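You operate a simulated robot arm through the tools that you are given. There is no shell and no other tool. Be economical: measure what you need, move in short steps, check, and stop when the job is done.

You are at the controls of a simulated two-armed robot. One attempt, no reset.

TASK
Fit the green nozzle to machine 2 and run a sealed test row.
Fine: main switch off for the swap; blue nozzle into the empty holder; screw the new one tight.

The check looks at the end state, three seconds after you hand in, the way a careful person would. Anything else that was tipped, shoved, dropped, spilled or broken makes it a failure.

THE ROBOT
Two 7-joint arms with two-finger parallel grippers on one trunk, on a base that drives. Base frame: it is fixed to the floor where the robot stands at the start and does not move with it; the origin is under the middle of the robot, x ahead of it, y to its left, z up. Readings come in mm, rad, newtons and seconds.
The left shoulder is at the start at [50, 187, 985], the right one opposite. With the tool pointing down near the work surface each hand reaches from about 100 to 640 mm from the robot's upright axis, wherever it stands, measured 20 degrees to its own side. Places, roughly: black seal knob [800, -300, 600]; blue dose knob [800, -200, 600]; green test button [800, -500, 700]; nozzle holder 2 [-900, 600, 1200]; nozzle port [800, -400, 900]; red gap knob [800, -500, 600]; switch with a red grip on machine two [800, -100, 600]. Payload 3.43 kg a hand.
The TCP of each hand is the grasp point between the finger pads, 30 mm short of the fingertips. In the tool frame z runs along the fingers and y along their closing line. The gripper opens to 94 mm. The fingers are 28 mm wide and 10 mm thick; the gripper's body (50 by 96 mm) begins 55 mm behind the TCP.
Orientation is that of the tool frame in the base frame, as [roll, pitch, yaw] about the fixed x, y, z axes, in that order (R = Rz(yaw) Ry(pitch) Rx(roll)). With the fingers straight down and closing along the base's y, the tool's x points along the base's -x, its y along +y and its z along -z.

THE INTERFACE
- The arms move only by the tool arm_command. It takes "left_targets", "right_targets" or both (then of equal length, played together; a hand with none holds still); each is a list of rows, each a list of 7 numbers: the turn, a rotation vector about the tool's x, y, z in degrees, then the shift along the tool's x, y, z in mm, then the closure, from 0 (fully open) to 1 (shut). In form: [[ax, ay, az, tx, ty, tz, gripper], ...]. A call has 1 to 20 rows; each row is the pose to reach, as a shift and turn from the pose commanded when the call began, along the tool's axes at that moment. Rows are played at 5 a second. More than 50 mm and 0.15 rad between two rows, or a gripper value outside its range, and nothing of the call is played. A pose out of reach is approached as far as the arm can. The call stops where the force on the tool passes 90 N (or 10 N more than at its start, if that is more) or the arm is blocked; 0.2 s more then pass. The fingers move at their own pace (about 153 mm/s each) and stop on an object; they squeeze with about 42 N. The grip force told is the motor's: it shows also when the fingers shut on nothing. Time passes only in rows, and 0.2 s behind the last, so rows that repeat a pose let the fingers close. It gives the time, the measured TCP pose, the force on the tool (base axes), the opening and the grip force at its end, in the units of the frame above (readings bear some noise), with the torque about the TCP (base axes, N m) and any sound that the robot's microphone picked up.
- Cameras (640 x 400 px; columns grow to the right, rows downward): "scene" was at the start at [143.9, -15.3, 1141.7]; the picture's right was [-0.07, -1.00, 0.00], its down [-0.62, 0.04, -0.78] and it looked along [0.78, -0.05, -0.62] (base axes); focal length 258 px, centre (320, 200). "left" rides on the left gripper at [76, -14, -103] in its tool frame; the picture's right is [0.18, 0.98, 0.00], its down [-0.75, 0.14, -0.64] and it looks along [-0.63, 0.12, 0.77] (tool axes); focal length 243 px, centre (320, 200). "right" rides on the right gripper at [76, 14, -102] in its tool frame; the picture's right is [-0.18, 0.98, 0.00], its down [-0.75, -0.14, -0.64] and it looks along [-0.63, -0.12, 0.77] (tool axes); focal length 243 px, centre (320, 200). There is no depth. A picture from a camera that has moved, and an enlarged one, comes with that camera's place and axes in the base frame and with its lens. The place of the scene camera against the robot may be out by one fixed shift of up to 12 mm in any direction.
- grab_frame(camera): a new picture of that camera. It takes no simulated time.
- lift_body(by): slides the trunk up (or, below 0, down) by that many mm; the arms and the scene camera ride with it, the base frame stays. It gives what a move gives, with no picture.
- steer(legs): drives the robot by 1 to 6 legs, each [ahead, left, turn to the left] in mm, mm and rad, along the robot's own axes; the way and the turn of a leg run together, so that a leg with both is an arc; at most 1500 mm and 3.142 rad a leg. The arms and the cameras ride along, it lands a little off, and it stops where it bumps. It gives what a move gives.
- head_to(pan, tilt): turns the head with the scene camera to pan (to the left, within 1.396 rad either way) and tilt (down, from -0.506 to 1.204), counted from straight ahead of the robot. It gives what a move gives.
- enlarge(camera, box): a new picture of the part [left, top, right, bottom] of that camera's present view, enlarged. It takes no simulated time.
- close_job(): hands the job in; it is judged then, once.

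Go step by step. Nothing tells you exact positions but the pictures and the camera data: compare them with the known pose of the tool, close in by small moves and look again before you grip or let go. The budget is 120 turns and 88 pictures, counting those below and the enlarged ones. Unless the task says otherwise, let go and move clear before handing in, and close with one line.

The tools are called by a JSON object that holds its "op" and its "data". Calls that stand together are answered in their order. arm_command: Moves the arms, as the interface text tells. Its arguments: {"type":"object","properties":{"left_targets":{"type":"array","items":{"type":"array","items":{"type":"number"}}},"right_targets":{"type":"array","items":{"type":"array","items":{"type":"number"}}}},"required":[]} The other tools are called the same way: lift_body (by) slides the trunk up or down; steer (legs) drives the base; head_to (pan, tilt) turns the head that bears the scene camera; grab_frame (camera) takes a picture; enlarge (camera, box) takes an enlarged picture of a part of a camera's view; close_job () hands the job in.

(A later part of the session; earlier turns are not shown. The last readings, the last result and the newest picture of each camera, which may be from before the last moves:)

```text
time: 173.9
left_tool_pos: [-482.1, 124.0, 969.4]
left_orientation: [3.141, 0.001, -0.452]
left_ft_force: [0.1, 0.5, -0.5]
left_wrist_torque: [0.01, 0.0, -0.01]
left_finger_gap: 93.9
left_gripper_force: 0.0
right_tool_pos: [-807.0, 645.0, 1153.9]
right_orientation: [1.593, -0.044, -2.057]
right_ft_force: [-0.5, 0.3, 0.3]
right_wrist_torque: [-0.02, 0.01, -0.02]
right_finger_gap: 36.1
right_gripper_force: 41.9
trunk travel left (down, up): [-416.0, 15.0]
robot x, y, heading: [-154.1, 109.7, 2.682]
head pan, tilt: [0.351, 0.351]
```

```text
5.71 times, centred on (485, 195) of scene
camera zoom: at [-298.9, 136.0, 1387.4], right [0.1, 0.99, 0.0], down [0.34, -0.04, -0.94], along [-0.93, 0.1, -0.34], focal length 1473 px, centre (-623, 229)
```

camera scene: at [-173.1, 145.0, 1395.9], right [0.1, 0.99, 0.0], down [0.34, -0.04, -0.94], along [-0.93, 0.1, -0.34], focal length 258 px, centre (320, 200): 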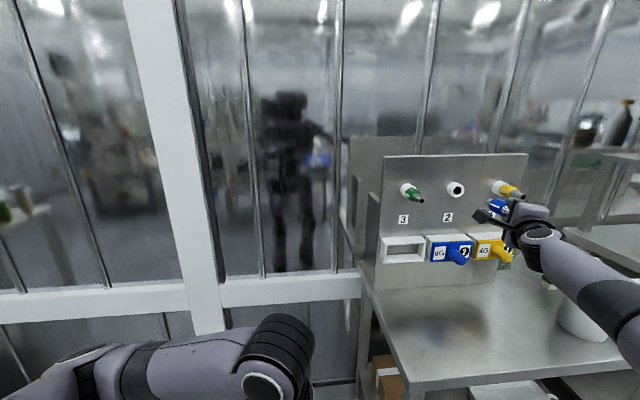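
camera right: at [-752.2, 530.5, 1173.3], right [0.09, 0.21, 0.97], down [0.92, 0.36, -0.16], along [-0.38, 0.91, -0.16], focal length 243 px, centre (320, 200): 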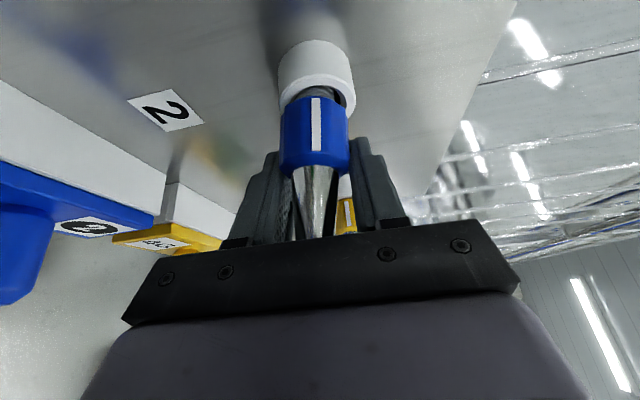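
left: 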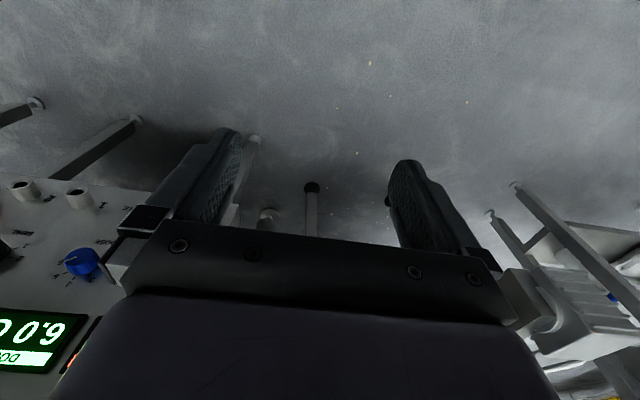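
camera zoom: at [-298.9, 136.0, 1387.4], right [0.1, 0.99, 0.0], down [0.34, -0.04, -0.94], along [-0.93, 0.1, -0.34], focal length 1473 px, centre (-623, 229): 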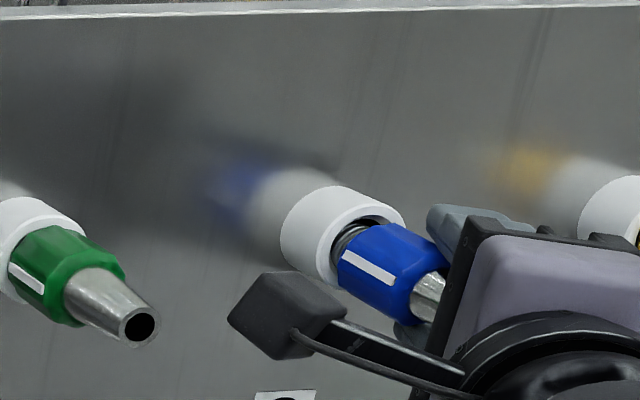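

Regripped. I raise 4 mm to the hole's axis and push again, watching force.

{"op": "lift_body", "data": {"by": 4}}

{"op": "steer", "data": {"legs": [[6, 4.5, 0]]}}

{"op": "steer", "data": {"legs": [[5, 3, 0]]}}

```text
time: 174.4
left_tool_pos: [-482.8, 122.8, 973.9]
left_orientation: [3.139, 0.0, -0.454]
left_ft_force: [-0.4, 0.0, 0.0]
left_wrist_torque: [0.01, 0.02, 0.0]
left_finger_gap: 94.1
left_gripper_force: 0.0
right_tool_pos: [-807.0, 644.9, 1158.1]
right_orientation: [1.594, -0.043, -2.055]
right_ft_force: [1.3, -0.3, -2.2]
right_wrist_torque: [0.04, -0.16, -0.01]
right_finger_gap: 36.3
right_gripper_force: 41.8
trunk travel left (down, up): [-420.0, 11.0]
robot x, y, heading: [-151.6, 109.0, 2.687]
head pan, tilt: [0.351, 0.351]
```

```text
time: 175.1
left_tool_pos: [-488.6, 122.4, 975.4]
left_orientation: [3.141, 0.001, -0.453]
left_ft_force: [-1.2, -0.1, -0.5]
left_wrist_torque: [0.01, 0.02, 0.0]
left_finger_gap: 94.1
left_gripper_force: 0.0
right_tool_pos: [-810.5, 644.9, 1160.6]
right_orientation: [1.59, -0.046, -2.061]
right_ft_force: [22.7, -0.5, -4.0]
right_wrist_torque: [-0.03, -0.13, -0.03]
right_finger_gap: 35.9
right_gripper_force: 41.7
trunk travel left (down, up): [-420.0, 11.0]
robot x, y, heading: [-163.6, 109.9, 2.689]
head pan, tilt: [0.351, 0.351]
```

```text
time: 175.9
left_tool_pos: [-493.4, 120.5, 974.4]
left_orientation: [3.14, 0.003, -0.454]
left_ft_force: [0.4, 0.8, -0.1]
left_wrist_torque: [-0.02, 0.0, 0.02]
left_finger_gap: 93.9
left_gripper_force: 0.1
right_tool_pos: [-814.9, 643.6, 1158.7]
right_orientation: [1.592, -0.044, -2.061]
right_ft_force: [28.6, -9.7, -6.7]
right_wrist_torque: [0.18, 0.02, -0.19]
right_finger_gap: 36.1
right_gripper_force: 41.5
trunk travel left (down, up): [-420.0, 11.0]
robot x, y, heading: [-165.7, 108.0, 2.691]
head pan, tilt: [0.351, 0.351]
```

{"op": "enlarge", "data": {"camera": "scene", "box": [440, 150, 540, 230]}}

```text
5.00 times, centred on (490, 190) of scene
camera zoom: at [-308.2, 133.5, 1391.8], right [0.1, 0.99, 0.0], down [0.34, -0.04, -0.94], along [-0.94, 0.1, -0.34], focal length 1289 px, centre (-530, 250)
```

zoom: 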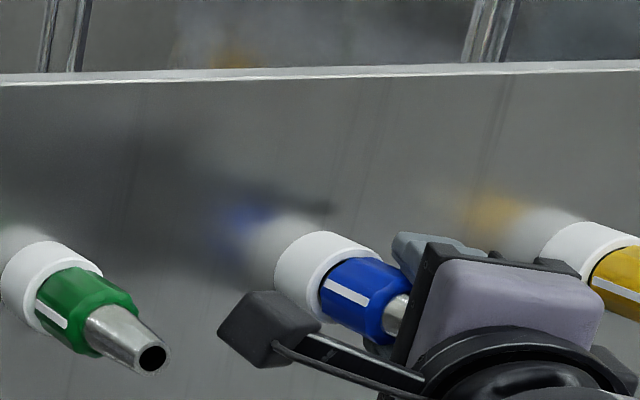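

The blue collar now sits flush like its neighbours. I open wide and back away, then check.

{"op": "arm_command", "data": {"right_targets": [[0, 0, 0, 0, 0, 0, 0.5], [0, 0, 0, 0, 0, 0, 0.2], [0, 0, 0, 0, 0, 0, 0.0], [0, 0, 0, 0, 0, 0, 0.0]]}}

{"op": "steer", "data": {"legs": [[-120, 0, 0]]}}

{"op": "grab_frame", "data": {"camera": "right"}}

```text
time: 176.9
left_tool_pos: [-494.8, 121.6, 973.0]
left_orientation: [3.139, 0.001, -0.454]
left_ft_force: [-0.4, 0.0, 0.2]
left_wrist_torque: [0.0, -0.02, 0.0]
left_finger_gap: 94.3
left_gripper_force: 0.1
right_tool_pos: [-817.9, 644.9, 1157.2]
right_orientation: [1.594, -0.044, -2.061]
right_ft_force: [-0.2, 1.2, 0.2]
right_wrist_torque: [-0.01, 0.02, 0.02]
right_finger_gap: 94.1
right_gripper_force: 0.0
trunk travel left (down, up): [-420.0, 11.0]
robot x, y, heading: [-164.5, 109.4, 2.681]
head pan, tilt: [0.351, 0.351]
```

```text
time: 178.1
left_tool_pos: [-388.9, 68.7, 973.4]
left_orientation: [3.14, 0.0, -0.453]
left_ft_force: [0.2, -0.3, 0.1]
left_wrist_torque: [0.06, -0.01, 0.03]
left_finger_gap: 93.9
left_gripper_force: 0.0
right_tool_pos: [-710.7, 592.3, 1157.7]
right_orientation: [1.594, -0.042, -2.061]
right_ft_force: [0.0, -0.9, -0.1]
right_wrist_torque: [-0.03, 0.0, 0.02]
right_finger_gap: 94.2
right_gripper_force: 0.0
trunk travel left (down, up): [-420.0, 11.0]
robot x, y, heading: [-60.2, 56.0, 2.689]
head pan, tilt: [0.351, 0.351]
```

```text
16 pictures are left
camera right: at [-656.3, 477.9, 1176.5], right [0.09, 0.21, 0.97], down [0.92, 0.36, -0.16], along [-0.38, 0.91, -0.16], focal length 243 px, centre (320, 200)
```

right: 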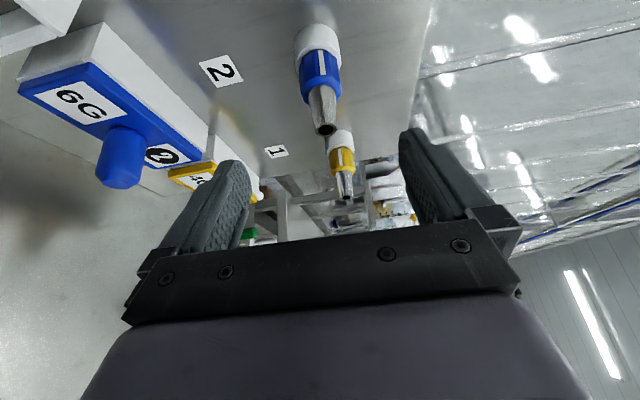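

Blue is seated straight like the yellow one. The green nozzle should be at about y=489. I swing to face the rack squarely and strafe in front of it, then check.

{"op": "steer", "data": {"legs": [[-200, 0, 0], [0, 0, 0.488], [0, -350, 0]]}}

{"op": "grab_frame", "data": {"camera": "right"}}

```text
time: 184.3
left_tool_pos: [-188.9, 170.1, 974.4]
left_orientation: [3.141, 0.002, 0.036]
left_ft_force: [-0.1, 0.1, -0.1]
left_wrist_torque: [0.0, -0.01, -0.01]
left_finger_gap: 94.1
left_gripper_force: 0.0
right_tool_pos: [-719.6, 480.6, 1156.3]
right_orientation: [1.597, -0.043, -1.571]
right_ft_force: [0.7, 0.0, 0.3]
right_wrist_torque: [0.01, 0.03, -0.03]
right_finger_gap: 94.1
right_gripper_force: 0.0
trunk travel left (down, up): [-420.0, 11.0]
robot x, y, heading: [105.3, 314.3, -3.104]
head pan, tilt: [0.351, 0.351]
```

```text
15 pictures are left
camera right: at [-618.1, 405.6, 1175.8], right [-0.02, 0.23, 0.97], down [0.64, 0.75, -0.16], along [-0.76, 0.62, -0.16], focal length 243 px, centre (320, 200)
```

right: 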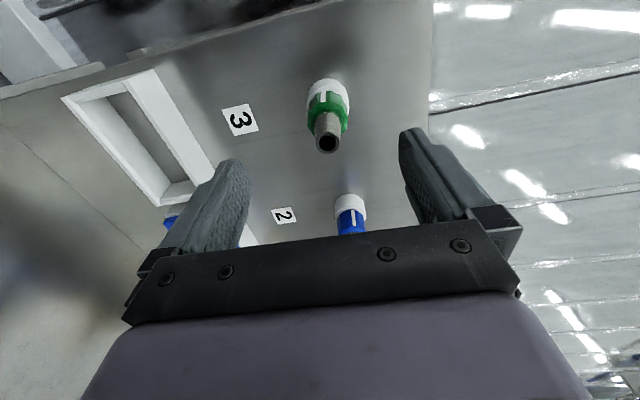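

Green tip is at about (−772,482,1159). I correct height by 2.5 mm and advance.

{"op": "lift_body", "data": {"by": 2.5}}

{"op": "steer", "data": {"legs": [[55, -4, 0]]}}

{"op": "grab_frame", "data": {"camera": "right"}}

```text
time: 184.8
left_tool_pos: [-187.9, 170.8, 976.4]
left_orientation: [3.14, 0.0, 0.037]
left_ft_force: [0.5, 0.3, 0.1]
left_wrist_torque: [0.01, -0.03, -0.04]
left_finger_gap: 94.1
left_gripper_force: 0.1
right_tool_pos: [-719.4, 480.7, 1159.8]
right_orientation: [1.596, -0.043, -1.571]
right_ft_force: [-0.5, -0.4, 0.2]
right_wrist_torque: [-0.01, 0.0, -0.02]
right_finger_gap: 93.7
right_gripper_force: 0.0
trunk travel left (down, up): [-423.0, 9.0]
robot x, y, heading: [105.1, 314.6, -3.106]
head pan, tilt: [0.351, 0.351]
```

```text
time: 185.8
left_tool_pos: [-242.6, 172.9, 976.7]
left_orientation: [3.138, -0.003, 0.038]
left_ft_force: [-0.6, -0.8, -0.1]
left_wrist_torque: [0.02, -0.01, 0.0]
left_finger_gap: 94.0
left_gripper_force: 0.0
right_tool_pos: [-773.7, 482.2, 1159.2]
right_orientation: [1.595, -0.043, -1.57]
right_ft_force: [-0.6, 0.2, -0.9]
right_wrist_torque: [-0.03, 0.0, 0.01]
right_finger_gap: 94.3
right_gripper_force: 0.0
trunk travel left (down, up): [-423.0, 9.0]
robot x, y, heading: [54.0, 314.3, -3.109]
head pan, tilt: [0.351, 0.351]
```

```text
14 pictures are left
camera right: at [-672.6, 407.5, 1177.7], right [-0.02, 0.23, 0.97], down [0.64, 0.75, -0.16], along [-0.76, 0.62, -0.16], focal length 243 px, centre (320, 200)
```

right: 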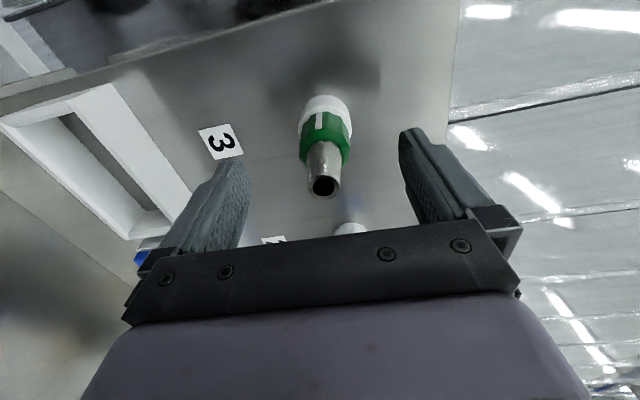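

Tip at (−776,483,1160), well centred. Advance 34 mm, grip the collar.

{"op": "steer", "data": {"legs": [[34, -1.5, 0]]}}

{"op": "arm_command", "data": {"right_targets": [[0, 0, 0, 0, 0, 0, 0.5], [0, 0, 0, 0, 0, 0, 1], [0, 0, 0, 0, 0, 0, 1], [0, 0, 0, 0, 0, 0, 1]]}}

```text
time: 186.6
left_tool_pos: [-277.1, 174.0, 976.8]
left_orientation: [3.138, -0.003, 0.036]
left_ft_force: [0.6, 0.5, 0.0]
left_wrist_torque: [-0.04, 0.01, -0.03]
left_finger_gap: 94.0
left_gripper_force: 0.0
right_tool_pos: [-808.1, 482.6, 1159.3]
right_orientation: [1.593, -0.042, -1.57]
right_ft_force: [-0.9, 0.4, -0.4]
right_wrist_torque: [0.02, 0.01, 0.01]
right_finger_gap: 94.0
right_gripper_force: 0.2
trunk travel left (down, up): [-423.0, 9.0]
robot x, y, heading: [18.9, 316.3, -3.104]
head pan, tilt: [0.351, 0.351]
```

```text
time: 187.6
left_tool_pos: [-274.8, 173.2, 977.0]
left_orientation: [3.141, -0.001, 0.037]
left_ft_force: [0.5, 0.2, 0.3]
left_wrist_torque: [-0.02, 0.0, 0.0]
left_finger_gap: 93.9
left_gripper_force: 0.1
right_tool_pos: [-806.2, 483.2, 1159.8]
right_orientation: [1.592, -0.041, -1.571]
right_ft_force: [0.2, -0.1, 2.1]
right_wrist_torque: [-0.01, 0.95, 0.05]
right_finger_gap: 32.5
right_gripper_force: 42.1
trunk travel left (down, up): [-423.0, 9.0]
robot x, y, heading: [21.1, 317.8, -3.105]
head pan, tilt: [0.351, 0.351]
```

Collar gripped (gap 32.5). I pull straight back and look.

{"op": "steer", "data": {"legs": [[-15, 0, 0], [-60, 0, 0]]}}

{"op": "grab_frame", "data": {"camera": "right"}}

```text
time: 189.0
left_tool_pos: [-200.4, 175.7, 976.8]
left_orientation: [3.139, -0.001, 0.037]
left_ft_force: [-0.1, 0.4, -0.1]
left_wrist_torque: [0.01, 0.0, 0.0]
left_finger_gap: 93.9
left_gripper_force: 0.0
right_tool_pos: [-732.6, 485.3, 1160.3]
right_orientation: [1.593, -0.043, -1.569]
right_ft_force: [1.0, 0.1, -0.8]
right_wrist_torque: [0.0, -0.01, -0.01]
right_finger_gap: 32.2
right_gripper_force: 41.5
trunk travel left (down, up): [-423.0, 9.0]
robot x, y, heading: [91.5, 317.2, -3.103]
head pan, tilt: [0.351, 0.351]
```

```text
13 pictures are left
camera right: at [-631.3, 409.6, 1178.8], right [-0.02, 0.23, 0.97], down [0.64, 0.75, -0.16], along [-0.76, 0.62, -0.16], focal length 243 px, centre (320, 200)
```

right: 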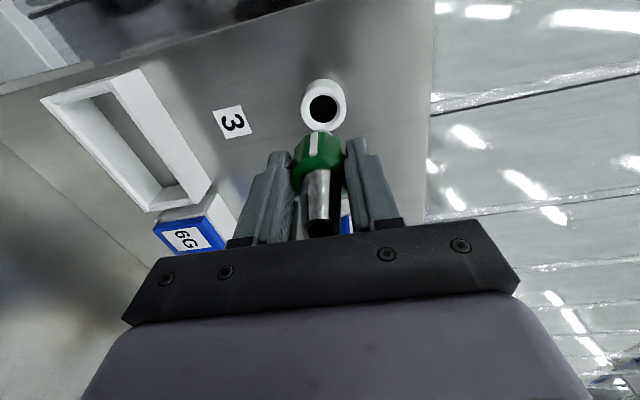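

Green nozzle is out and straight in the grip. I retrace the proven path back to the machine and lower the trunk.

{"op": "steer", "data": {"legs": [[0, 560, 0], [0, 0, -1.6], [0, 300, 0], [0, 0, -1.56]]}}

{"op": "lift_body", "data": {"by": -239}}

{"op": "grab_frame", "data": {"camera": "right"}}

```text
time: 204.9
left_tool_pos: [116.2, -104.5, 976.7]
left_orientation: [-3.141, 0.0, -3.133]
left_ft_force: [0.8, 0.7, -0.8]
left_wrist_torque: [0.03, -0.01, 0.03]
left_finger_gap: 94.0
left_gripper_force: 0.0
right_tool_pos: [637.3, -428.9, 1159.9]
right_orientation: [1.595, -0.044, 1.542]
right_ft_force: [-0.1, 0.9, -0.7]
right_wrist_torque: [-0.02, 0.01, 0.02]
right_finger_gap: 32.3
right_gripper_force: 42.1
trunk travel left (down, up): [-423.0, 9.0]
robot x, y, heading: [-184.4, -237.2, 0.005]
head pan, tilt: [0.351, 0.351]
```

```text
time: 207.4
left_tool_pos: [115.5, -104.5, 737.5]
left_orientation: [3.141, 0.001, -3.135]
left_ft_force: [0.1, -0.9, 0.8]
left_wrist_torque: [-0.01, -0.01, 0.0]
left_finger_gap: 93.8
left_gripper_force: 0.1
right_tool_pos: [637.1, -429.0, 920.6]
right_orientation: [1.594, -0.042, 1.543]
right_ft_force: [-0.5, 0.0, -0.7]
right_wrist_torque: [0.01, 0.02, 0.0]
right_finger_gap: 32.3
right_gripper_force: 42.1
trunk travel left (down, up): [-184.0, 248.0]
robot x, y, heading: [-187.0, -240.2, 0.009]
head pan, tilt: [0.351, 0.351]
```

```text
12 pictures are left
camera right: at [536.9, -350.6, 939.3], right [0.02, -0.23, 0.97], down [-0.67, -0.73, -0.16], along [0.75, -0.65, -0.16], focal length 243 px, centre (320, 200)
```

right: 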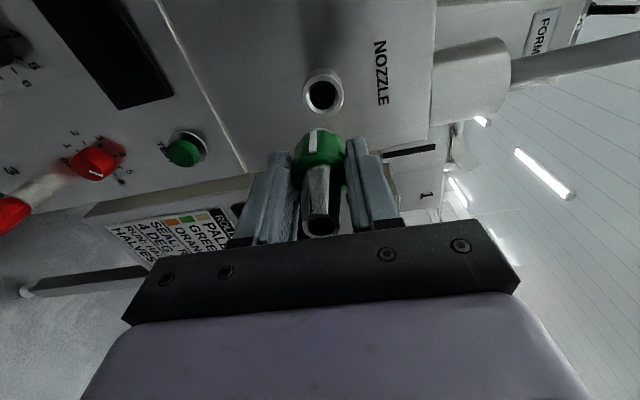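

The hand is already in line with the port. I straighten by 0.015 rad while advancing 65 mm.

{"op": "steer", "data": {"legs": [[0, -12.5, 0.015], [62, 0, 0]]}}

{"op": "grab_frame", "data": {"camera": "right"}}

```text
time: 208.8
left_tool_pos: [174.5, -110.8, 736.8]
left_orientation: [3.14, 0.001, -3.117]
left_ft_force: [-1.1, -0.2, -0.1]
left_wrist_torque: [0.01, -0.03, 0.02]
left_finger_gap: 94.1
left_gripper_force: 0.1
right_tool_pos: [700.7, -427.2, 920.5]
right_orientation: [1.595, -0.042, 1.558]
right_ft_force: [-0.7, 0.2, -0.2]
right_wrist_torque: [0.01, -0.01, 0.0]
right_finger_gap: 32.6
right_gripper_force: 42.2
trunk travel left (down, up): [-184.0, 248.0]
robot x, y, heading: [-126.9, -250.0, 0.024]
head pan, tilt: [0.351, 0.351]
```

```text
11 pictures are left
camera right: at [599.2, -350.1, 939.1], right [0.02, -0.23, 0.97], down [-0.65, -0.74, -0.16], along [0.76, -0.63, -0.16], focal length 243 px, centre (320, 200)
```

right: 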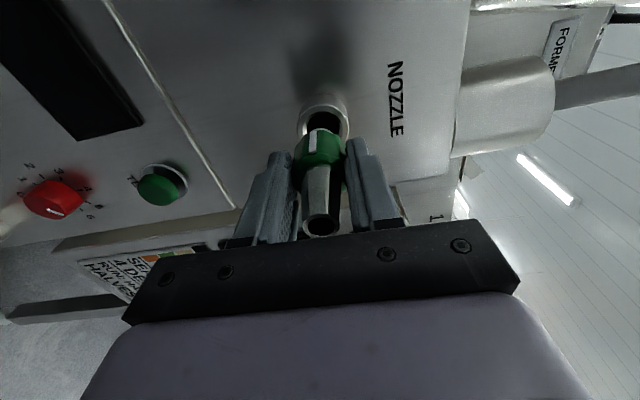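

Alignment matches the earlier release picture. I advance until the thread meets the port.

{"op": "steer", "data": {"legs": [[14, -2, 0]]}}

{"op": "steer", "data": {"legs": [[7, 0, 0]]}}

```text
time: 209.5
left_tool_pos: [187.9, -111.9, 737.4]
left_orientation: [3.14, 0.002, -3.118]
left_ft_force: [0.8, 1.0, -0.2]
left_wrist_torque: [0.0, -0.01, 0.02]
left_finger_gap: 94.2
left_gripper_force: 0.0
right_tool_pos: [716.1, -429.9, 920.7]
right_orientation: [1.597, -0.042, 1.558]
right_ft_force: [0.7, 0.0, -0.5]
right_wrist_torque: [-0.01, 0.04, -0.02]
right_finger_gap: 31.9
right_gripper_force: 42.2
trunk travel left (down, up): [-184.0, 248.0]
robot x, y, heading: [-112.9, -254.4, 0.024]
head pan, tilt: [0.351, 0.351]
```

```text
time: 210.2
left_tool_pos: [194.7, -111.5, 737.9]
left_orientation: [-3.141, 0.0, -3.118]
left_ft_force: [0.3, 0.3, -1.1]
left_wrist_torque: [-0.03, -0.01, -0.02]
left_finger_gap: 94.3
left_gripper_force: 0.0
right_tool_pos: [721.6, -428.1, 921.2]
right_orientation: [1.595, -0.043, 1.56]
right_ft_force: [0.8, 2.8, 1.7]
right_wrist_torque: [0.0, -0.12, 0.19]
right_finger_gap: 32.2
right_gripper_force: 43.0
trunk travel left (down, up): [-184.0, 248.0]
robot x, y, heading: [-105.3, -247.3, 0.022]
head pan, tilt: [0.351, 0.351]
```

It has entered with light contact. A little further to feel the thread.

{"op": "steer", "data": {"legs": [[6, 0, 0]]}}

```text
time: 211.0
left_tool_pos: [200.4, -111.0, 738.7]
left_orientation: [3.14, 0.002, -3.118]
left_ft_force: [-0.3, 0.1, 1.1]
left_wrist_torque: [-0.04, 0.01, -0.01]
left_finger_gap: 94.0
left_gripper_force: 0.0
right_tool_pos: [726.1, -426.1, 920.2]
right_orientation: [1.595, -0.042, 1.56]
right_ft_force: [-16.5, 0.7, -3.0]
right_wrist_torque: [0.04, -0.67, 0.37]
right_finger_gap: 32.5
right_gripper_force: 42.0
trunk travel left (down, up): [-184.0, 248.0]
robot x, y, heading: [-99.4, -251.8, 0.024]
head pan, tilt: [0.351, 0.351]
```

Thread contact at 16 N. I screw clockwise 144° while feeding forward.

{"op": "arm_command", "data": {"right_targets": [[0, 0, 8, 0, 0, 0.2, 1], [0, 0, 16, 0, 0, 0.4, 1], [0, 0, 24, 0, 0, 0.6, 1], [0, 0, 32, 0, 0, 0.8, 1], [0, 0, 40, 0, 0, 1, 1], [0, 0, 48, 0, 0, 1.2, 1], [0, 0, 56, 0, 0, 1.4, 1], [0, 0, 64, 0, 0, 1.6, 1], [0, 0, 72, 0, 0, 1.8, 1], [0, 0, 80, 0, 0, 2, 1], [0, 0, 88, 0, 0, 2.2, 1], [0, 0, 96, 0, 0, 2.4, 1], [0, 0, 104, 0, 0, 2.6, 1], [0, 0, 112, 0, 0, 2.8, 1], [0, 0, 120, 0, 0, 3, 1], [0, 0, 128, 0, 0, 3.2, 1], [0, 0, 136, 0, 0, 3.4, 1], [0, 0, 144, 0, 0, 3.6, 1]]}}

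```text
time: 214.8
left_tool_pos: [200.3, -112.7, 738.1]
left_orientation: [3.14, 0.001, -3.12]
left_ft_force: [0.3, 0.3, 0.7]
left_wrist_torque: [0.0, 0.04, 0.01]
left_finger_gap: 94.4
left_gripper_force: 0.2
right_tool_pos: [727.8, -431.4, 921.7]
right_orientation: [-1.596, -0.58, -1.573]
right_ft_force: [3.7, -15.6, 9.5]
right_wrist_torque: [-0.02, -0.51, 0.61]
right_finger_gap: 32.7
right_gripper_force: 42.1
right hand out of reach, approached as far as the arm can: row 13, 14, 15, 16
trunk travel left (down, up): [-184.0, 248.0]
robot x, y, heading: [-95.0, -252.7, 0.021]
head pan, tilt: [0.351, 0.351]
```

The axial load went from push to slight pull: it is threading. I open, roll back and take the next stroke.

{"op": "arm_command", "data": {"right_targets": [[0, 0, 0, 0, 0, 0, 0.45], [0, 0, -8, 0, 0, 0, 0.4], [0, 0, -16, 0, 0, 0, 0.3], [0, 0, -24, 0, 0, 0, 0.3], [0, 0, -32, 0, 0, 0, 0.3], [0, 0, -40, 0, 0, 0, 0.3], [0, 0, -48, 0, 0, 0, 0.3], [0, 0, -56, 0, 0, 0, 0.3], [0, 0, -64, 0, 0, 0, 0.3], [0, 0, -72, 0, 0, 0, 0.3], [0, 0, -80, 0, 0, 0, 0.3], [0, 0, -88, 0, 0, 0, 0.3], [0, 0, -96, 0, 0, 0, 0.3], [0, 0, -104, 0, 0, 0, 0.3], [0, 0, -112, 0, 0, 0, 0.3], [0, 0, -120, 0, 0, 0, 0.3], [0, 0, -128, 0, 0, 0, 0.3], [0, 0, -136, 0, 0, 0, 0.3], [0, 0, -144, 0, 0, 0, 0.3]]}}

{"op": "grab_frame", "data": {"camera": "right"}}

```text
time: 218.8
left_tool_pos: [200.2, -111.9, 736.9]
left_orientation: [3.14, 0.0, -3.119]
left_ft_force: [-0.3, 0.7, 0.2]
left_wrist_torque: [0.0, -0.01, -0.02]
left_finger_gap: 93.9
left_gripper_force: 0.0
right_tool_pos: [727.4, -425.8, 919.7]
right_orientation: [1.596, -0.041, 1.561]
right_ft_force: [0.4, 0.4, 0.0]
right_wrist_torque: [0.01, 0.02, -0.01]
right_finger_gap: 65.8
right_gripper_force: 0.0
right hand out of reach, approached as far as the arm can: row 2, 3, 4, 5, 6, 7, 8, 9, 10, 11, 12, 13, 14, 15, 16, 17, 18, 19
trunk travel left (down, up): [-184.0, 248.0]
robot x, y, heading: [-101.0, -251.1, 0.022]
head pan, tilt: [0.351, 0.351]
```

```text
10 pictures are left
camera right: at [625.6, -348.7, 939.8], right [0.02, -0.22, 0.97], down [-0.65, -0.74, -0.16], along [0.76, -0.63, -0.16], focal length 243 px, centre (320, 200)
```

right: 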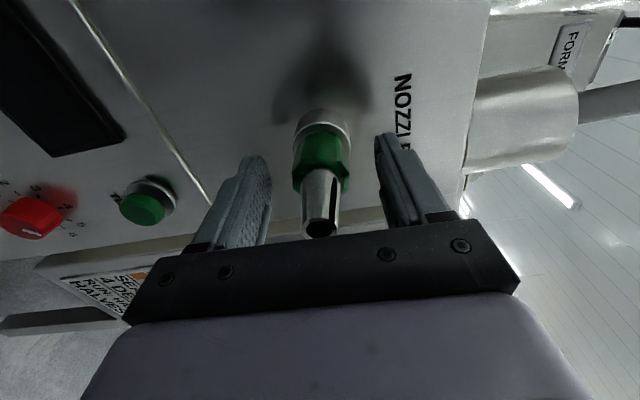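

It holds straight in the thread. Regrip, second clockwise stroke.

{"op": "steer", "data": {"legs": [[5, -3, 0]]}}

{"op": "arm_command", "data": {"right_targets": [[0, 0, 0, 0, 0, 0, 0.6], [0, 0, 0, 0, 0, 0, 1], [0, 0, 0, 0, 0, 0, 1], [0, 0, 0, 0, 0, 0, 1]]}}

{"op": "arm_command", "data": {"right_targets": [[0, 0, 8, 0, 0, 0.2, 1], [0, 0, 16, 0, 0, 0.4, 1], [0, 0, 24, 0, 0, 0.6, 1], [0, 0, 32, 0, 0, 0.8, 1], [0, 0, 40, 0, 0, 1, 1], [0, 0, 48, 0, 0, 1.2, 1], [0, 0, 56, 0, 0, 1.4, 1], [0, 0, 64, 0, 0, 1.6, 1], [0, 0, 72, 0, 0, 1.8, 1], [0, 0, 80, 0, 0, 2, 1], [0, 0, 88, 0, 0, 2.2, 1], [0, 0, 96, 0, 0, 2.4, 1], [0, 0, 104, 0, 0, 2.6, 1], [0, 0, 112, 0, 0, 2.8, 1], [0, 0, 120, 0, 0, 3, 1], [0, 0, 128, 0, 0, 3.2, 1], [0, 0, 136, 0, 0, 3.4, 1], [0, 0, 144, 0, 0, 3.6, 1]]}}

```text
time: 219.5
left_tool_pos: [205.4, -114.7, 737.5]
left_orientation: [3.141, 0.001, -3.119]
left_ft_force: [-0.3, 0.4, 0.2]
left_wrist_torque: [0.01, 0.01, 0.0]
left_finger_gap: 93.9
left_gripper_force: 0.1
right_tool_pos: [732.9, -428.1, 921.0]
right_orientation: [1.598, -0.042, 1.56]
right_ft_force: [-0.1, 0.1, -0.4]
right_wrist_torque: [-0.07, 0.0, -0.02]
right_finger_gap: 66.0
right_gripper_force: 0.0
trunk travel left (down, up): [-184.0, 248.0]
robot x, y, heading: [-95.5, -253.3, 0.018]
head pan, tilt: [0.351, 0.351]
```

```text
time: 220.5
left_tool_pos: [205.7, -116.3, 738.2]
left_orientation: [3.14, 0.0, -3.119]
left_ft_force: [-0.2, 0.2, -0.3]
left_wrist_torque: [0.03, 0.03, 0.04]
left_finger_gap: 93.9
left_gripper_force: 0.0
right_tool_pos: [731.8, -427.2, 921.5]
right_orientation: [1.596, -0.043, 1.56]
right_ft_force: [0.6, -0.5, -0.1]
right_wrist_torque: [0.01, -0.61, -0.01]
right_finger_gap: 32.1
right_gripper_force: 41.9
trunk travel left (down, up): [-184.0, 248.0]
robot x, y, heading: [-93.3, -254.6, 0.022]
head pan, tilt: [0.351, 0.351]
```

```text
time: 224.3
left_tool_pos: [206.0, -115.4, 738.1]
left_orientation: [3.14, -0.003, -3.12]
left_ft_force: [0.0, -0.2, 0.4]
left_wrist_torque: [0.05, 0.02, -0.01]
left_finger_gap: 93.9
left_gripper_force: 0.1
right_tool_pos: [732.9, -430.8, 919.8]
right_orientation: [-1.598, -0.582, -1.568]
right_ft_force: [9.2, -11.7, 2.7]
right_wrist_torque: [-0.01, -0.55, 0.71]
right_finger_gap: 32.1
right_gripper_force: 41.7
right hand out of reach, approached as far as the arm can: row 11, 12, 13, 14, 15, 16, 17, 18
trunk travel left (down, up): [-184.0, 248.0]
robot x, y, heading: [-95.8, -254.2, 0.026]
head pan, tilt: [0.351, 0.351]
```

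Third stroke the same way.

{"op": "arm_command", "data": {"right_targets": [[0, 0, 0, 0, 0, 0, 0.45], [0, 0, -8, 0, 0, 0, 0.4], [0, 0, -16, 0, 0, 0, 0.3], [0, 0, -24, 0, 0, 0, 0.3], [0, 0, -32, 0, 0, 0, 0.3], [0, 0, -40, 0, 0, 0, 0.3], [0, 0, -48, 0, 0, 0, 0.3], [0, 0, -56, 0, 0, 0, 0.3], [0, 0, -64, 0, 0, 0, 0.3], [0, 0, -72, 0, 0, 0, 0.3], [0, 0, -80, 0, 0, 0, 0.3], [0, 0, -88, 0, 0, 0, 0.3], [0, 0, -96, 0, 0, 0, 0.3], [0, 0, -104, 0, 0, 0, 0.3], [0, 0, -112, 0, 0, 0, 0.3], [0, 0, -120, 0, 0, 0, 0.3], [0, 0, -128, 0, 0, 0, 0.3], [0, 0, -136, 0, 0, 0, 0.3], [0, 0, -144, 0, 0, 0, 0.3]]}}

{"op": "steer", "data": {"legs": [[3, -1.5, 0]]}}

{"op": "arm_command", "data": {"right_targets": [[0, 0, 0, 0, 0, 0, 0.6], [0, 0, 0, 0, 0, 0, 1], [0, 0, 0, 0, 0, 0, 1], [0, 0, 0, 0, 0, 0, 1]]}}

{"op": "arm_command", "data": {"right_targets": [[0, 0, 8, 0, 0, 0.2, 1], [0, 0, 16, 0, 0, 0.4, 1], [0, 0, 24, 0, 0, 0.6, 1], [0, 0, 32, 0, 0, 0.8, 1], [0, 0, 40, 0, 0, 1, 1], [0, 0, 48, 0, 0, 1.2, 1], [0, 0, 56, 0, 0, 1.4, 1], [0, 0, 64, 0, 0, 1.6, 1], [0, 0, 72, 0, 0, 1.8, 1], [0, 0, 80, 0, 0, 2, 1], [0, 0, 88, 0, 0, 2.2, 1], [0, 0, 96, 0, 0, 2.4, 1], [0, 0, 104, 0, 0, 2.6, 1], [0, 0, 112, 0, 0, 2.8, 1], [0, 0, 120, 0, 0, 3, 1], [0, 0, 128, 0, 0, 3.2, 1], [0, 0, 136, 0, 0, 3.4, 1], [0, 0, 144, 0, 0, 3.6, 1]]}}

```text
time: 228.3
left_tool_pos: [205.2, -114.6, 736.7]
left_orientation: [3.14, 0.001, -3.119]
left_ft_force: [0.3, 0.6, -0.1]
left_wrist_torque: [0.03, 0.05, -0.04]
left_finger_gap: 93.9
left_gripper_force: 0.0
right_tool_pos: [733.0, -428.5, 920.5]
right_orientation: [1.597, -0.041, 1.56]
right_ft_force: [0.1, 0.7, -0.8]
right_wrist_torque: [0.0, 0.0, -0.01]
right_finger_gap: 65.6
right_gripper_force: 0.1
trunk travel left (down, up): [-184.0, 248.0]
robot x, y, heading: [-96.0, -252.3, 0.026]
head pan, tilt: [0.351, 0.351]
```

```text
time: 229.0
left_tool_pos: [208.6, -116.1, 738.0]
left_orientation: [3.14, 0.0, -3.118]
left_ft_force: [0.0, 0.1, -0.3]
left_wrist_torque: [0.01, 0.02, 0.0]
left_finger_gap: 94.2
left_gripper_force: 0.1
right_tool_pos: [735.3, -431.1, 921.8]
right_orientation: [1.597, -0.042, 1.561]
right_ft_force: [-0.7, 0.1, 0.3]
right_wrist_torque: [0.01, 0.03, 0.03]
right_finger_gap: 65.6
right_gripper_force: 0.1
trunk travel left (down, up): [-184.0, 248.0]
robot x, y, heading: [-88.0, -256.5, 0.021]
head pan, tilt: [0.351, 0.351]
```

```text
time: 230.0
left_tool_pos: [208.9, -115.4, 737.5]
left_orientation: [3.139, 0.0, -3.119]
left_ft_force: [0.1, 0.0, -0.2]
left_wrist_torque: [0.0, 0.0, -0.01]
left_finger_gap: 94.0
left_gripper_force: 0.1
right_tool_pos: [736.1, -430.4, 920.1]
right_orientation: [1.598, -0.042, 1.561]
right_ft_force: [0.6, 0.5, -1.0]
right_wrist_torque: [-0.03, -0.91, -0.18]
right_finger_gap: 32.4
right_gripper_force: 42.6
trunk travel left (down, up): [-184.0, 248.0]
robot x, y, heading: [-89.3, -258.1, 0.023]
head pan, tilt: [0.351, 0.351]
```

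```text
time: 233.8
left_tool_pos: [209.1, -117.1, 737.4]
left_orientation: [-3.14, -0.002, -3.115]
left_ft_force: [-0.2, -0.7, -0.4]
left_wrist_torque: [0.02, 0.01, 0.02]
left_finger_gap: 94.0
left_gripper_force: 0.0
right_tool_pos: [736.9, -429.3, 920.1]
right_orientation: [-1.602, -0.581, -1.561]
right_ft_force: [7.0, 5.5, -5.7]
right_wrist_torque: [0.01, -0.28, 1.23]
right_finger_gap: 32.7
right_gripper_force: 41.9
right hand out of reach, approached as far as the arm can: row 13, 14, 15, 16, 17
trunk travel left (down, up): [-184.0, 248.0]
robot x, y, heading: [-89.4, -258.0, 0.022]
head pan, tilt: [0.351, 0.351]
```

No tightening torque yet (432° so far). Fourth stroke.

{"op": "arm_command", "data": {"right_targets": [[0, 0, 0, 0, 0, 0, 0.45], [0, 0, -8, 0, 0, 0, 0.4], [0, 0, -16, 0, 0, 0, 0.3], [0, 0, -24, 0, 0, 0, 0.3], [0, 0, -32, 0, 0, 0, 0.3], [0, 0, -40, 0, 0, 0, 0.3], [0, 0, -48, 0, 0, 0, 0.3], [0, 0, -56, 0, 0, 0, 0.3], [0, 0, -64, 0, 0, 0, 0.3], [0, 0, -72, 0, 0, 0, 0.3], [0, 0, -80, 0, 0, 0, 0.3], [0, 0, -88, 0, 0, 0, 0.3], [0, 0, -96, 0, 0, 0, 0.3], [0, 0, -104, 0, 0, 0, 0.3], [0, 0, -112, 0, 0, 0, 0.3], [0, 0, -120, 0, 0, 0, 0.3], [0, 0, -128, 0, 0, 0, 0.3], [0, 0, -136, 0, 0, 0, 0.3], [0, 0, -144, 0, 0, 0, 0.3]]}}

{"op": "arm_command", "data": {"right_targets": [[0, 0, 0, 0, 0, 0, 0.6], [0, 0, 0, 0, 0, 0, 1], [0, 0, 0, 0, 0, 0, 1], [0, 0, 0, 0, 0, 0, 1]]}}

{"op": "arm_command", "data": {"right_targets": [[0, 0, 8, 0, 0, 0.2, 1], [0, 0, 16, 0, 0, 0.4, 1], [0, 0, 24, 0, 0, 0.6, 1], [0, 0, 32, 0, 0, 0.8, 1], [0, 0, 40, 0, 0, 1, 1], [0, 0, 48, 0, 0, 1.2, 1], [0, 0, 56, 0, 0, 1.4, 1], [0, 0, 64, 0, 0, 1.6, 1], [0, 0, 72, 0, 0, 1.8, 1], [0, 0, 80, 0, 0, 2, 1], [0, 0, 88, 0, 0, 2.2, 1], [0, 0, 96, 0, 0, 2.4, 1], [0, 0, 104, 0, 0, 2.6, 1], [0, 0, 112, 0, 0, 2.8, 1], [0, 0, 120, 0, 0, 3, 1], [0, 0, 128, 0, 0, 3.2, 1], [0, 0, 136, 0, 0, 3.4, 1], [0, 0, 144, 0, 0, 3.6, 1]]}}

```text
time: 237.8
left_tool_pos: [207.9, -116.4, 737.8]
left_orientation: [3.139, 0.0, -3.118]
left_ft_force: [-0.7, -0.3, 0.2]
left_wrist_torque: [0.01, 0.0, -0.05]
left_finger_gap: 94.0
left_gripper_force: 0.1
right_tool_pos: [735.8, -427.4, 923.9]
right_orientation: [1.597, -0.04, 1.561]
right_ft_force: [0.3, 0.3, 0.0]
right_wrist_torque: [0.03, -0.01, 0.0]
right_finger_gap: 65.7
right_gripper_force: 0.1
right hand out of reach, approached as far as the arm can: row 2, 3, 4, 5, 6, 7, 8, 9, 10, 11, 12, 13, 14, 15, 16, 17, 18, 19
trunk travel left (down, up): [-184.0, 248.0]
robot x, y, heading: [-89.3, -255.7, 0.02]
head pan, tilt: [0.351, 0.351]
```

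```text
time: 238.8
left_tool_pos: [209.6, -116.4, 736.8]
left_orientation: [3.141, 0.0, -3.119]
left_ft_force: [-0.5, 1.1, 0.3]
left_wrist_torque: [0.02, 0.0, 0.01]
left_finger_gap: 93.9
left_gripper_force: 0.1
right_tool_pos: [736.6, -426.9, 920.5]
right_orientation: [1.601, -0.043, 1.562]
right_ft_force: [-5.3, 1.0, -9.4]
right_wrist_torque: [-0.05, -0.71, -0.22]
right_finger_gap: 32.3
right_gripper_force: 41.9
trunk travel left (down, up): [-184.0, 248.0]
robot x, y, heading: [-92.2, -253.2, 0.026]
head pan, tilt: [0.351, 0.351]
```

```text
time: 242.6
left_tool_pos: [208.7, -116.9, 736.0]
left_orientation: [3.138, -0.002, -3.118]
left_ft_force: [-0.1, 0.3, -0.3]
left_wrist_torque: [-0.01, -0.01, -0.03]
left_finger_gap: 93.9
left_gripper_force: 0.0
right_tool_pos: [736.4, -431.2, 921.4]
right_orientation: [-1.603, -0.582, -1.564]
right_ft_force: [-9.7, -13.1, -13.9]
right_wrist_torque: [-0.52, 0.03, 0.93]
right_finger_gap: 32.4
right_gripper_force: 41.7
right hand out of reach, approached as far as the arm can: row 12, 13, 16, 17, 18
trunk travel left (down, up): [-184.0, 248.0]
robot x, y, heading: [-90.5, -254.3, 0.019]
head pan, tilt: [0.351, 0.351]
```

Torque −0.52 N m shows it is seating. One more stroke to tighten, with small torque checks, then a picture.

{"op": "arm_command", "data": {"right_targets": [[0, 0, 0, 0, 0, 0, 0.45], [0, 0, -8, 0, 0, 0, 0.4], [0, 0, -16, 0, 0, 0, 0.3], [0, 0, -24, 0, 0, 0, 0.3], [0, 0, -32, 0, 0, 0, 0.3], [0, 0, -40, 0, 0, 0, 0.3], [0, 0, -48, 0, 0, 0, 0.3], [0, 0, -56, 0, 0, 0, 0.3], [0, 0, -64, 0, 0, 0, 0.3], [0, 0, -72, 0, 0, 0, 0.3], [0, 0, -80, 0, 0, 0, 0.3], [0, 0, -88, 0, 0, 0, 0.3], [0, 0, -96, 0, 0, 0, 0.3], [0, 0, -104, 0, 0, 0, 0.3]]}}

{"op": "arm_command", "data": {"right_targets": [[0, 0, 0, 0, 0, 0, 0.6], [0, 0, 0, 0, 0, 0, 1], [0, 0, 0, 0, 0, 0, 1], [0, 0, 0, 0, 0, 0, 1]]}}

{"op": "arm_command", "data": {"right_targets": [[0, 0, 8, 0, 0, 0.2, 1], [0, 0, 16, 0, 0, 0.4, 1], [0, 0, 24, 0, 0, 0.6, 1], [0, 0, 32, 0, 0, 0.8, 1], [0, 0, 40, 0, 0, 1, 1], [0, 0, 48, 0, 0, 1.2, 1], [0, 0, 48, 0, 0, 1.2, 1]]}}

{"op": "arm_command", "data": {"right_targets": [[0, 0, 8, 0, 0, 0, 1], [0, 0, 16, 0, 0, 0, 1], [0, 0, 24, 0, 0, 0, 1], [0, 0, 32, 0, 0, 0, 1], [0, 0, 40, 0, 0, 0, 1]]}}

{"op": "grab_frame", "data": {"camera": "right"}}

```text
time: 245.6
left_tool_pos: [209.4, -116.0, 737.8]
left_orientation: [3.139, 0.001, -3.118]
left_ft_force: [-0.3, 0.7, 0.5]
left_wrist_torque: [0.03, 0.0, 0.03]
left_finger_gap: 93.9
left_gripper_force: 0.1
right_tool_pos: [735.8, -428.6, 923.3]
right_orientation: [1.604, -0.738, 1.539]
right_ft_force: [-0.3, 0.1, -0.2]
right_wrist_torque: [0.01, -0.01, 0.04]
right_finger_gap: 65.9
right_gripper_force: 0.0
trunk travel left (down, up): [-184.0, 248.0]
robot x, y, heading: [-94.1, -259.2, 0.02]
head pan, tilt: [0.351, 0.351]
```

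```text
time: 246.6
left_tool_pos: [209.2, -115.6, 738.1]
left_orientation: [-3.141, 0.001, -3.119]
left_ft_force: [0.5, -0.1, 0.5]
left_wrist_torque: [0.05, -0.01, -0.01]
left_finger_gap: 94.0
left_gripper_force: 0.0
right_tool_pos: [734.8, -428.4, 922.1]
right_orientation: [1.606, -0.74, 1.536]
right_ft_force: [-4.0, 2.9, -5.0]
right_wrist_torque: [0.04, -0.5, -0.42]
right_finger_gap: 32.4
right_gripper_force: 42.0
trunk travel left (down, up): [-184.0, 248.0]
robot x, y, heading: [-90.0, -257.1, 0.025]
head pan, tilt: [0.351, 0.351]
```

```text
time: 248.2
left_tool_pos: [208.8, -115.3, 736.9]
left_orientation: [3.138, 0.0, -3.119]
left_ft_force: [0.3, 0.8, 0.5]
left_wrist_torque: [-0.01, -0.03, 0.01]
left_finger_gap: 94.2
left_gripper_force: 0.1
right_tool_pos: [735.5, -430.0, 923.3]
right_orientation: [-2.715, -1.542, -0.433]
right_ft_force: [-4.2, 0.4, -2.9]
right_wrist_torque: [-0.2, 0.42, 0.47]
right_finger_gap: 31.6
right_gripper_force: 42.3
trunk travel left (down, up): [-184.0, 248.0]
robot x, y, heading: [-91.4, -258.1, 0.024]
head pan, tilt: [0.351, 0.351]
```

```text
time: 249.4
left_tool_pos: [209.8, -116.7, 737.3]
left_orientation: [3.139, -0.001, -3.118]
left_ft_force: [-0.4, 0.5, 0.7]
left_wrist_torque: [-0.05, -0.01, 0.0]
left_finger_gap: 94.0
left_gripper_force: 0.0
right_tool_pos: [736.0, -431.5, 922.7]
right_orientation: [-1.607, -0.862, -1.554]
right_ft_force: [-3.3, -8.9, -5.0]
right_wrist_torque: [-0.69, 0.26, 1.03]
right_finger_gap: 32.2
right_gripper_force: 41.7
trunk travel left (down, up): [-184.0, 248.0]
robot x, y, heading: [-91.1, -257.1, 0.026]
head pan, tilt: [0.351, 0.351]
```

```text
9 pictures are left
camera right: at [633.6, -491.0, 973.1], right [-0.03, -0.63, -0.78], down [-0.65, 0.6, -0.47], along [0.76, 0.49, -0.42], focal length 243 px, centre (320, 200)
```

right: 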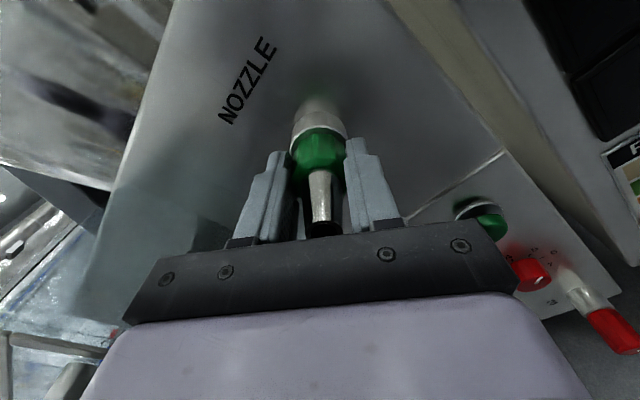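

Torque now sits at −0.7 N m. I regrip slightly deeper and give a last tightening stroke with the torque read as it goes.

{"op": "arm_command", "data": {"right_targets": [[0, 0, 0, 0, 0, 0, 0.45], [0, 0, -8, 0, 0, 0, 0.4], [0, 0, -16, 0, 0, 0, 0.3], [0, 0, -24, 0, 0, 0, 0.3], [0, 0, -32, 0, 0, 0, 0.3], [0, 0, -40, 0, 0, 0, 0.3], [0, 0, -48, 0, 0, 0, 0.3], [0, 0, -56, 0, 0, 0, 0.3], [0, 0, -64, 0, 0, 0, 0.3], [0, 0, -72, 0, 0, 0, 0.3]]}}

{"op": "steer", "data": {"legs": [[4, 0, 0]]}}

{"op": "arm_command", "data": {"right_targets": [[0, 0, 0, 0, 0, 0, 0.6], [0, 0, 0, 0, 0, 0, 1], [0, 0, 0, 0, 0, 0, 1], [0, 0, 0, 0, 0, 0, 1]]}}

{"op": "arm_command", "data": {"right_targets": [[0, 0, 7, 0, 0, 0, 1], [0, 0, 7, 0, 0, 0, 1]]}}

{"op": "arm_command", "data": {"right_targets": [[0, 0, 8, 0, 0, 0, 1], [0, 0, 16, 0, 0, 0, 1], [0, 0, 24, 0, 0, 0, 1], [0, 0, 32, 0, 0, 0, 1], [0, 0, 40, 0, 0, 0, 1], [0, 0, 48, 0, 0, 0, 1], [0, 0, 56, 0, 0, 0, 1]]}}

```text
time: 251.6
left_tool_pos: [207.6, -116.3, 737.6]
left_orientation: [3.141, 0.001, -3.12]
left_ft_force: [-0.2, 0.0, -0.2]
left_wrist_torque: [0.02, 0.0, 0.0]
left_finger_gap: 94.1
left_gripper_force: 0.1
right_tool_pos: [736.3, -429.7, 923.0]
right_orientation: [1.617, -1.016, 1.523]
right_ft_force: [0.4, -0.4, -0.2]
right_wrist_torque: [0.0, 0.03, -0.03]
right_finger_gap: 65.7
right_gripper_force: 0.1
trunk travel left (down, up): [-184.0, 248.0]
robot x, y, heading: [-91.6, -256.6, 0.021]
head pan, tilt: [0.351, 0.351]
```

```text
time: 252.3
left_tool_pos: [213.1, -116.3, 737.6]
left_orientation: [3.141, -0.001, -3.12]
left_ft_force: [-0.5, 0.8, -0.3]
left_wrist_torque: [-0.02, 0.02, 0.0]
left_finger_gap: 93.9
left_gripper_force: 0.0
right_tool_pos: [739.7, -430.8, 922.4]
right_orientation: [1.62, -1.019, 1.521]
right_ft_force: [-0.2, -0.5, 0.1]
right_wrist_torque: [0.0, -0.03, 0.0]
right_finger_gap: 65.7
right_gripper_force: 0.0
trunk travel left (down, up): [-184.0, 248.0]
robot x, y, heading: [-87.0, -257.1, 0.023]
head pan, tilt: [0.351, 0.351]
```

```text
time: 253.3
left_tool_pos: [212.5, -116.5, 737.4]
left_orientation: [3.14, -0.002, -3.118]
left_ft_force: [-1.3, 0.2, 0.4]
left_wrist_torque: [0.01, -0.01, 0.0]
left_finger_gap: 94.2
left_gripper_force: 0.0
right_tool_pos: [740.5, -428.6, 922.6]
right_orientation: [1.62, -1.02, 1.522]
right_ft_force: [-2.3, 3.4, -1.5]
right_wrist_torque: [0.08, -0.12, -0.1]
right_finger_gap: 33.3
right_gripper_force: 41.9
trunk travel left (down, up): [-184.0, 248.0]
robot x, y, heading: [-87.4, -257.8, 0.018]
head pan, tilt: [0.351, 0.351]
```

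```text
time: 253.9
left_tool_pos: [211.8, -116.4, 738.3]
left_orientation: [3.141, 0.001, -3.119]
left_ft_force: [0.7, 1.0, 0.7]
left_wrist_torque: [-0.02, 0.01, 0.0]
left_finger_gap: 94.1
left_gripper_force: 0.0
right_tool_pos: [739.1, -429.8, 922.5]
right_orientation: [1.638, -1.142, 1.502]
right_ft_force: [-5.9, 3.4, -6.9]
right_wrist_torque: [-0.14, -0.06, -0.13]
right_finger_gap: 32.3
right_gripper_force: 42.7
trunk travel left (down, up): [-184.0, 248.0]
robot x, y, heading: [-85.3, -258.0, 0.024]
head pan, tilt: [0.351, 0.351]
```

```text
time: 255.5
left_tool_pos: [212.9, -116.3, 735.4]
left_orientation: [3.14, 0.0, -3.118]
left_ft_force: [-1.1, 0.7, -0.7]
left_wrist_torque: [0.01, 0.0, -0.01]
left_finger_gap: 93.8
left_gripper_force: 0.1
right_tool_pos: [740.7, -431.3, 921.8]
right_orientation: [-1.62, -1.021, -1.539]
right_ft_force: [-6.3, -3.0, -9.9]
right_wrist_torque: [-0.85, 0.32, 0.86]
right_finger_gap: 32.4
right_gripper_force: 41.9
trunk travel left (down, up): [-184.0, 248.0]
robot x, y, heading: [-90.3, -255.1, 0.021]
head pan, tilt: [0.351, 0.351]
```

Torque is growing (−0.85). I keep turning from this grip.

{"op": "arm_command", "data": {"right_targets": [[0, 0, 8, 0, 0, 0, 1], [0, 0, 16, 0, 0, 0, 1], [0, 0, 24, 0, 0, 0, 1]]}}

{"op": "arm_command", "data": {"right_targets": [[0, 0, 8, 0, 0, 0, 1], [0, 0, 16, 0, 0, 0, 1]]}}

{"op": "enlarge", "data": {"camera": "right", "box": [220, 80, 420, 240]}}

```text
time: 256.3
left_tool_pos: [213.4, -117.7, 737.4]
left_orientation: [3.141, -0.003, -3.119]
left_ft_force: [-0.4, 0.8, 0.1]
left_wrist_torque: [-0.01, 0.0, 0.01]
left_finger_gap: 93.9
left_gripper_force: 0.1
right_tool_pos: [739.0, -431.8, 920.0]
right_orientation: [-1.602, -0.6, -1.564]
right_ft_force: [-1.5, -7.3, -10.7]
right_wrist_torque: [-0.37, -0.46, 0.78]
right_finger_gap: 33.2
right_gripper_force: 41.9
trunk travel left (down, up): [-184.0, 248.0]
robot x, y, heading: [-85.8, -253.9, 0.026]
head pan, tilt: [0.351, 0.351]
```

```text
time: 256.9
left_tool_pos: [212.9, -116.2, 737.8]
left_orientation: [3.14, -0.002, -3.12]
left_ft_force: [0.3, -0.5, -0.4]
left_wrist_torque: [0.0, -0.03, 0.03]
left_finger_gap: 94.1
left_gripper_force: 0.1
right_tool_pos: [740.3, -431.6, 920.8]
right_orientation: [-1.617, -0.324, -1.57]
right_ft_force: [-3.8, -10.8, -20.6]
right_wrist_torque: [-0.84, -0.67, 0.77]
right_finger_gap: 33.2
right_gripper_force: 42.4
right hand out of reach, approached as far as the arm can: row 2
trunk travel left (down, up): [-184.0, 248.0]
robot x, y, heading: [-88.2, -256.7, 0.025]
head pan, tilt: [0.351, 0.351]
```

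```text
2.50 times, centred on (320, 160) of right
camera zoom: at [637.1, -506.8, 935.4], right [-0.04, -0.14, -0.99], down [-0.64, 0.77, -0.08], along [0.77, 0.62, -0.12], focal length 606 px, centre (320, 300)
```

zoom: 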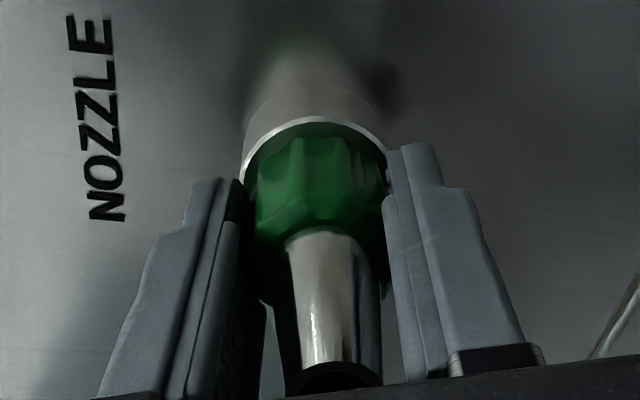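

The green collar is fully seated and the fingers now ratchet over the facets: tight. I release, back off, turn camera-up and lower everything toward the switch.

{"op": "arm_command", "data": {"right_targets": [[0, 0, 0, 0, 0, 0, 0.3], [0, 0, 0, 0, 0, 0, 0]]}}

{"op": "steer", "data": {"legs": [[-180, 0, 0], [0, 365, 0]]}}

{"op": "lift_body", "data": {"by": -184}}

{"op": "arm_command", "data": {"right_targets": [[0, 0, -8, 0, 0, 0, 0], [0, 0, -16, 0, 0, 0, 0], [0, 0, -24, 0, 0, 0, 0], [0, 0, -32, 0, 0, 0, 0], [0, 0, -40, 0, 0, 0, 0], [0, 0, -48, 0, 0, 0, 0], [0, 0, -56, 0, 0, 0, 0], [0, 0, -64, 0, 0, 0, 0], [0, 0, -72, 0, 0, 0, 0]]}}

{"op": "arm_command", "data": {"right_targets": [[0, -2, 0, -25, 0, 0, 0], [0, -5, 0, -50, 0, 0, 0], [0, -7, 0, -75, 0, 0, 0], [0, -10, 0, -100, 0, 0, 0], [0, -10, 0, -125, 0, 0, 0], [0, -10, 0, -137, 0, 0, 0]]}}

```text
time: 257.5
left_tool_pos: [211.9, -115.5, 738.3]
left_orientation: [3.139, 0.0, -3.116]
left_ft_force: [-0.4, 0.0, 0.3]
left_wrist_torque: [0.01, 0.01, -0.04]
left_finger_gap: 94.0
left_gripper_force: 0.1
right_tool_pos: [739.7, -426.7, 928.4]
right_orientation: [-1.609, -0.325, -1.571]
right_ft_force: [0.3, -0.3, 0.4]
right_wrist_torque: [-0.03, -0.02, 0.0]
right_finger_gap: 93.8
right_gripper_force: 0.1
trunk travel left (down, up): [-184.0, 248.0]
robot x, y, heading: [-85.2, -257.5, 0.03]
head pan, tilt: [0.351, 0.351]
```

```text
time: 262.4
left_tool_pos: [22.0, 244.8, 736.6]
left_orientation: [3.139, 0.0, -3.126]
left_ft_force: [0.1, -1.1, 0.5]
left_wrist_torque: [0.01, -0.01, 0.01]
left_finger_gap: 93.9
left_gripper_force: 0.0
right_tool_pos: [548.6, -72.7, 927.5]
right_orientation: [-1.605, -0.324, -1.574]
right_ft_force: [-0.2, -0.1, -0.8]
right_wrist_torque: [0.0, 0.03, 0.01]
right_finger_gap: 94.0
right_gripper_force: 0.0
trunk travel left (down, up): [-184.0, 248.0]
robot x, y, heading: [-275.2, 104.0, 0.018]
head pan, tilt: [0.351, 0.351]
```

```text
time: 264.4
left_tool_pos: [22.9, 243.3, 553.5]
left_orientation: [3.14, 0.0, -3.125]
left_ft_force: [0.4, 0.3, 0.9]
left_wrist_torque: [-0.02, -0.02, -0.03]
left_finger_gap: 94.0
left_gripper_force: 0.0
right_tool_pos: [548.0, -71.7, 743.5]
right_orientation: [-1.609, -0.324, -1.574]
right_ft_force: [0.1, 0.8, 0.1]
right_wrist_torque: [0.01, 0.0, 0.01]
right_finger_gap: 94.0
right_gripper_force: 0.1
trunk travel left (down, up): [0.0, 432.0]
robot x, y, heading: [-276.1, 105.3, 0.014]
head pan, tilt: [0.351, 0.351]
```

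```text
time: 266.4
left_tool_pos: [23.4, 244.0, 553.7]
left_orientation: [3.141, -0.002, -3.125]
left_ft_force: [0.3, 0.2, 0.3]
left_wrist_torque: [-0.01, 0.01, 0.0]
left_finger_gap: 93.7
left_gripper_force: 0.1
right_tool_pos: [549.3, -71.4, 744.2]
right_orientation: [2.768, -1.533, 0.358]
right_ft_force: [0.3, 0.2, -0.2]
right_wrist_torque: [0.03, -0.05, -0.02]
right_finger_gap: 94.2
right_gripper_force: 0.1
trunk travel left (down, up): [0.0, 432.0]
robot x, y, heading: [-276.5, 101.5, 0.016]
head pan, tilt: [0.351, 0.351]
```

```text
time: 267.9
left_tool_pos: [22.3, 243.8, 553.0]
left_orientation: [3.14, -0.001, -3.124]
left_ft_force: [0.0, 0.2, 0.4]
left_wrist_torque: [-0.01, -0.02, 0.01]
left_finger_gap: 94.1
left_gripper_force: 0.0
right_tool_pos: [526.8, -71.6, 617.1]
right_orientation: [3.085, -1.359, 0.04]
right_ft_force: [0.0, -0.1, -0.6]
right_wrist_torque: [-0.01, -0.04, -0.03]
right_finger_gap: 94.1
right_gripper_force: 0.2
right hand out of reach, approached as far as the arm can: row 2, 3, 4, 5, 6
trunk travel left (down, up): [0.0, 432.0]
robot x, y, heading: [-275.4, 105.1, 0.017]
head pan, tilt: [0.351, 0.351]
```

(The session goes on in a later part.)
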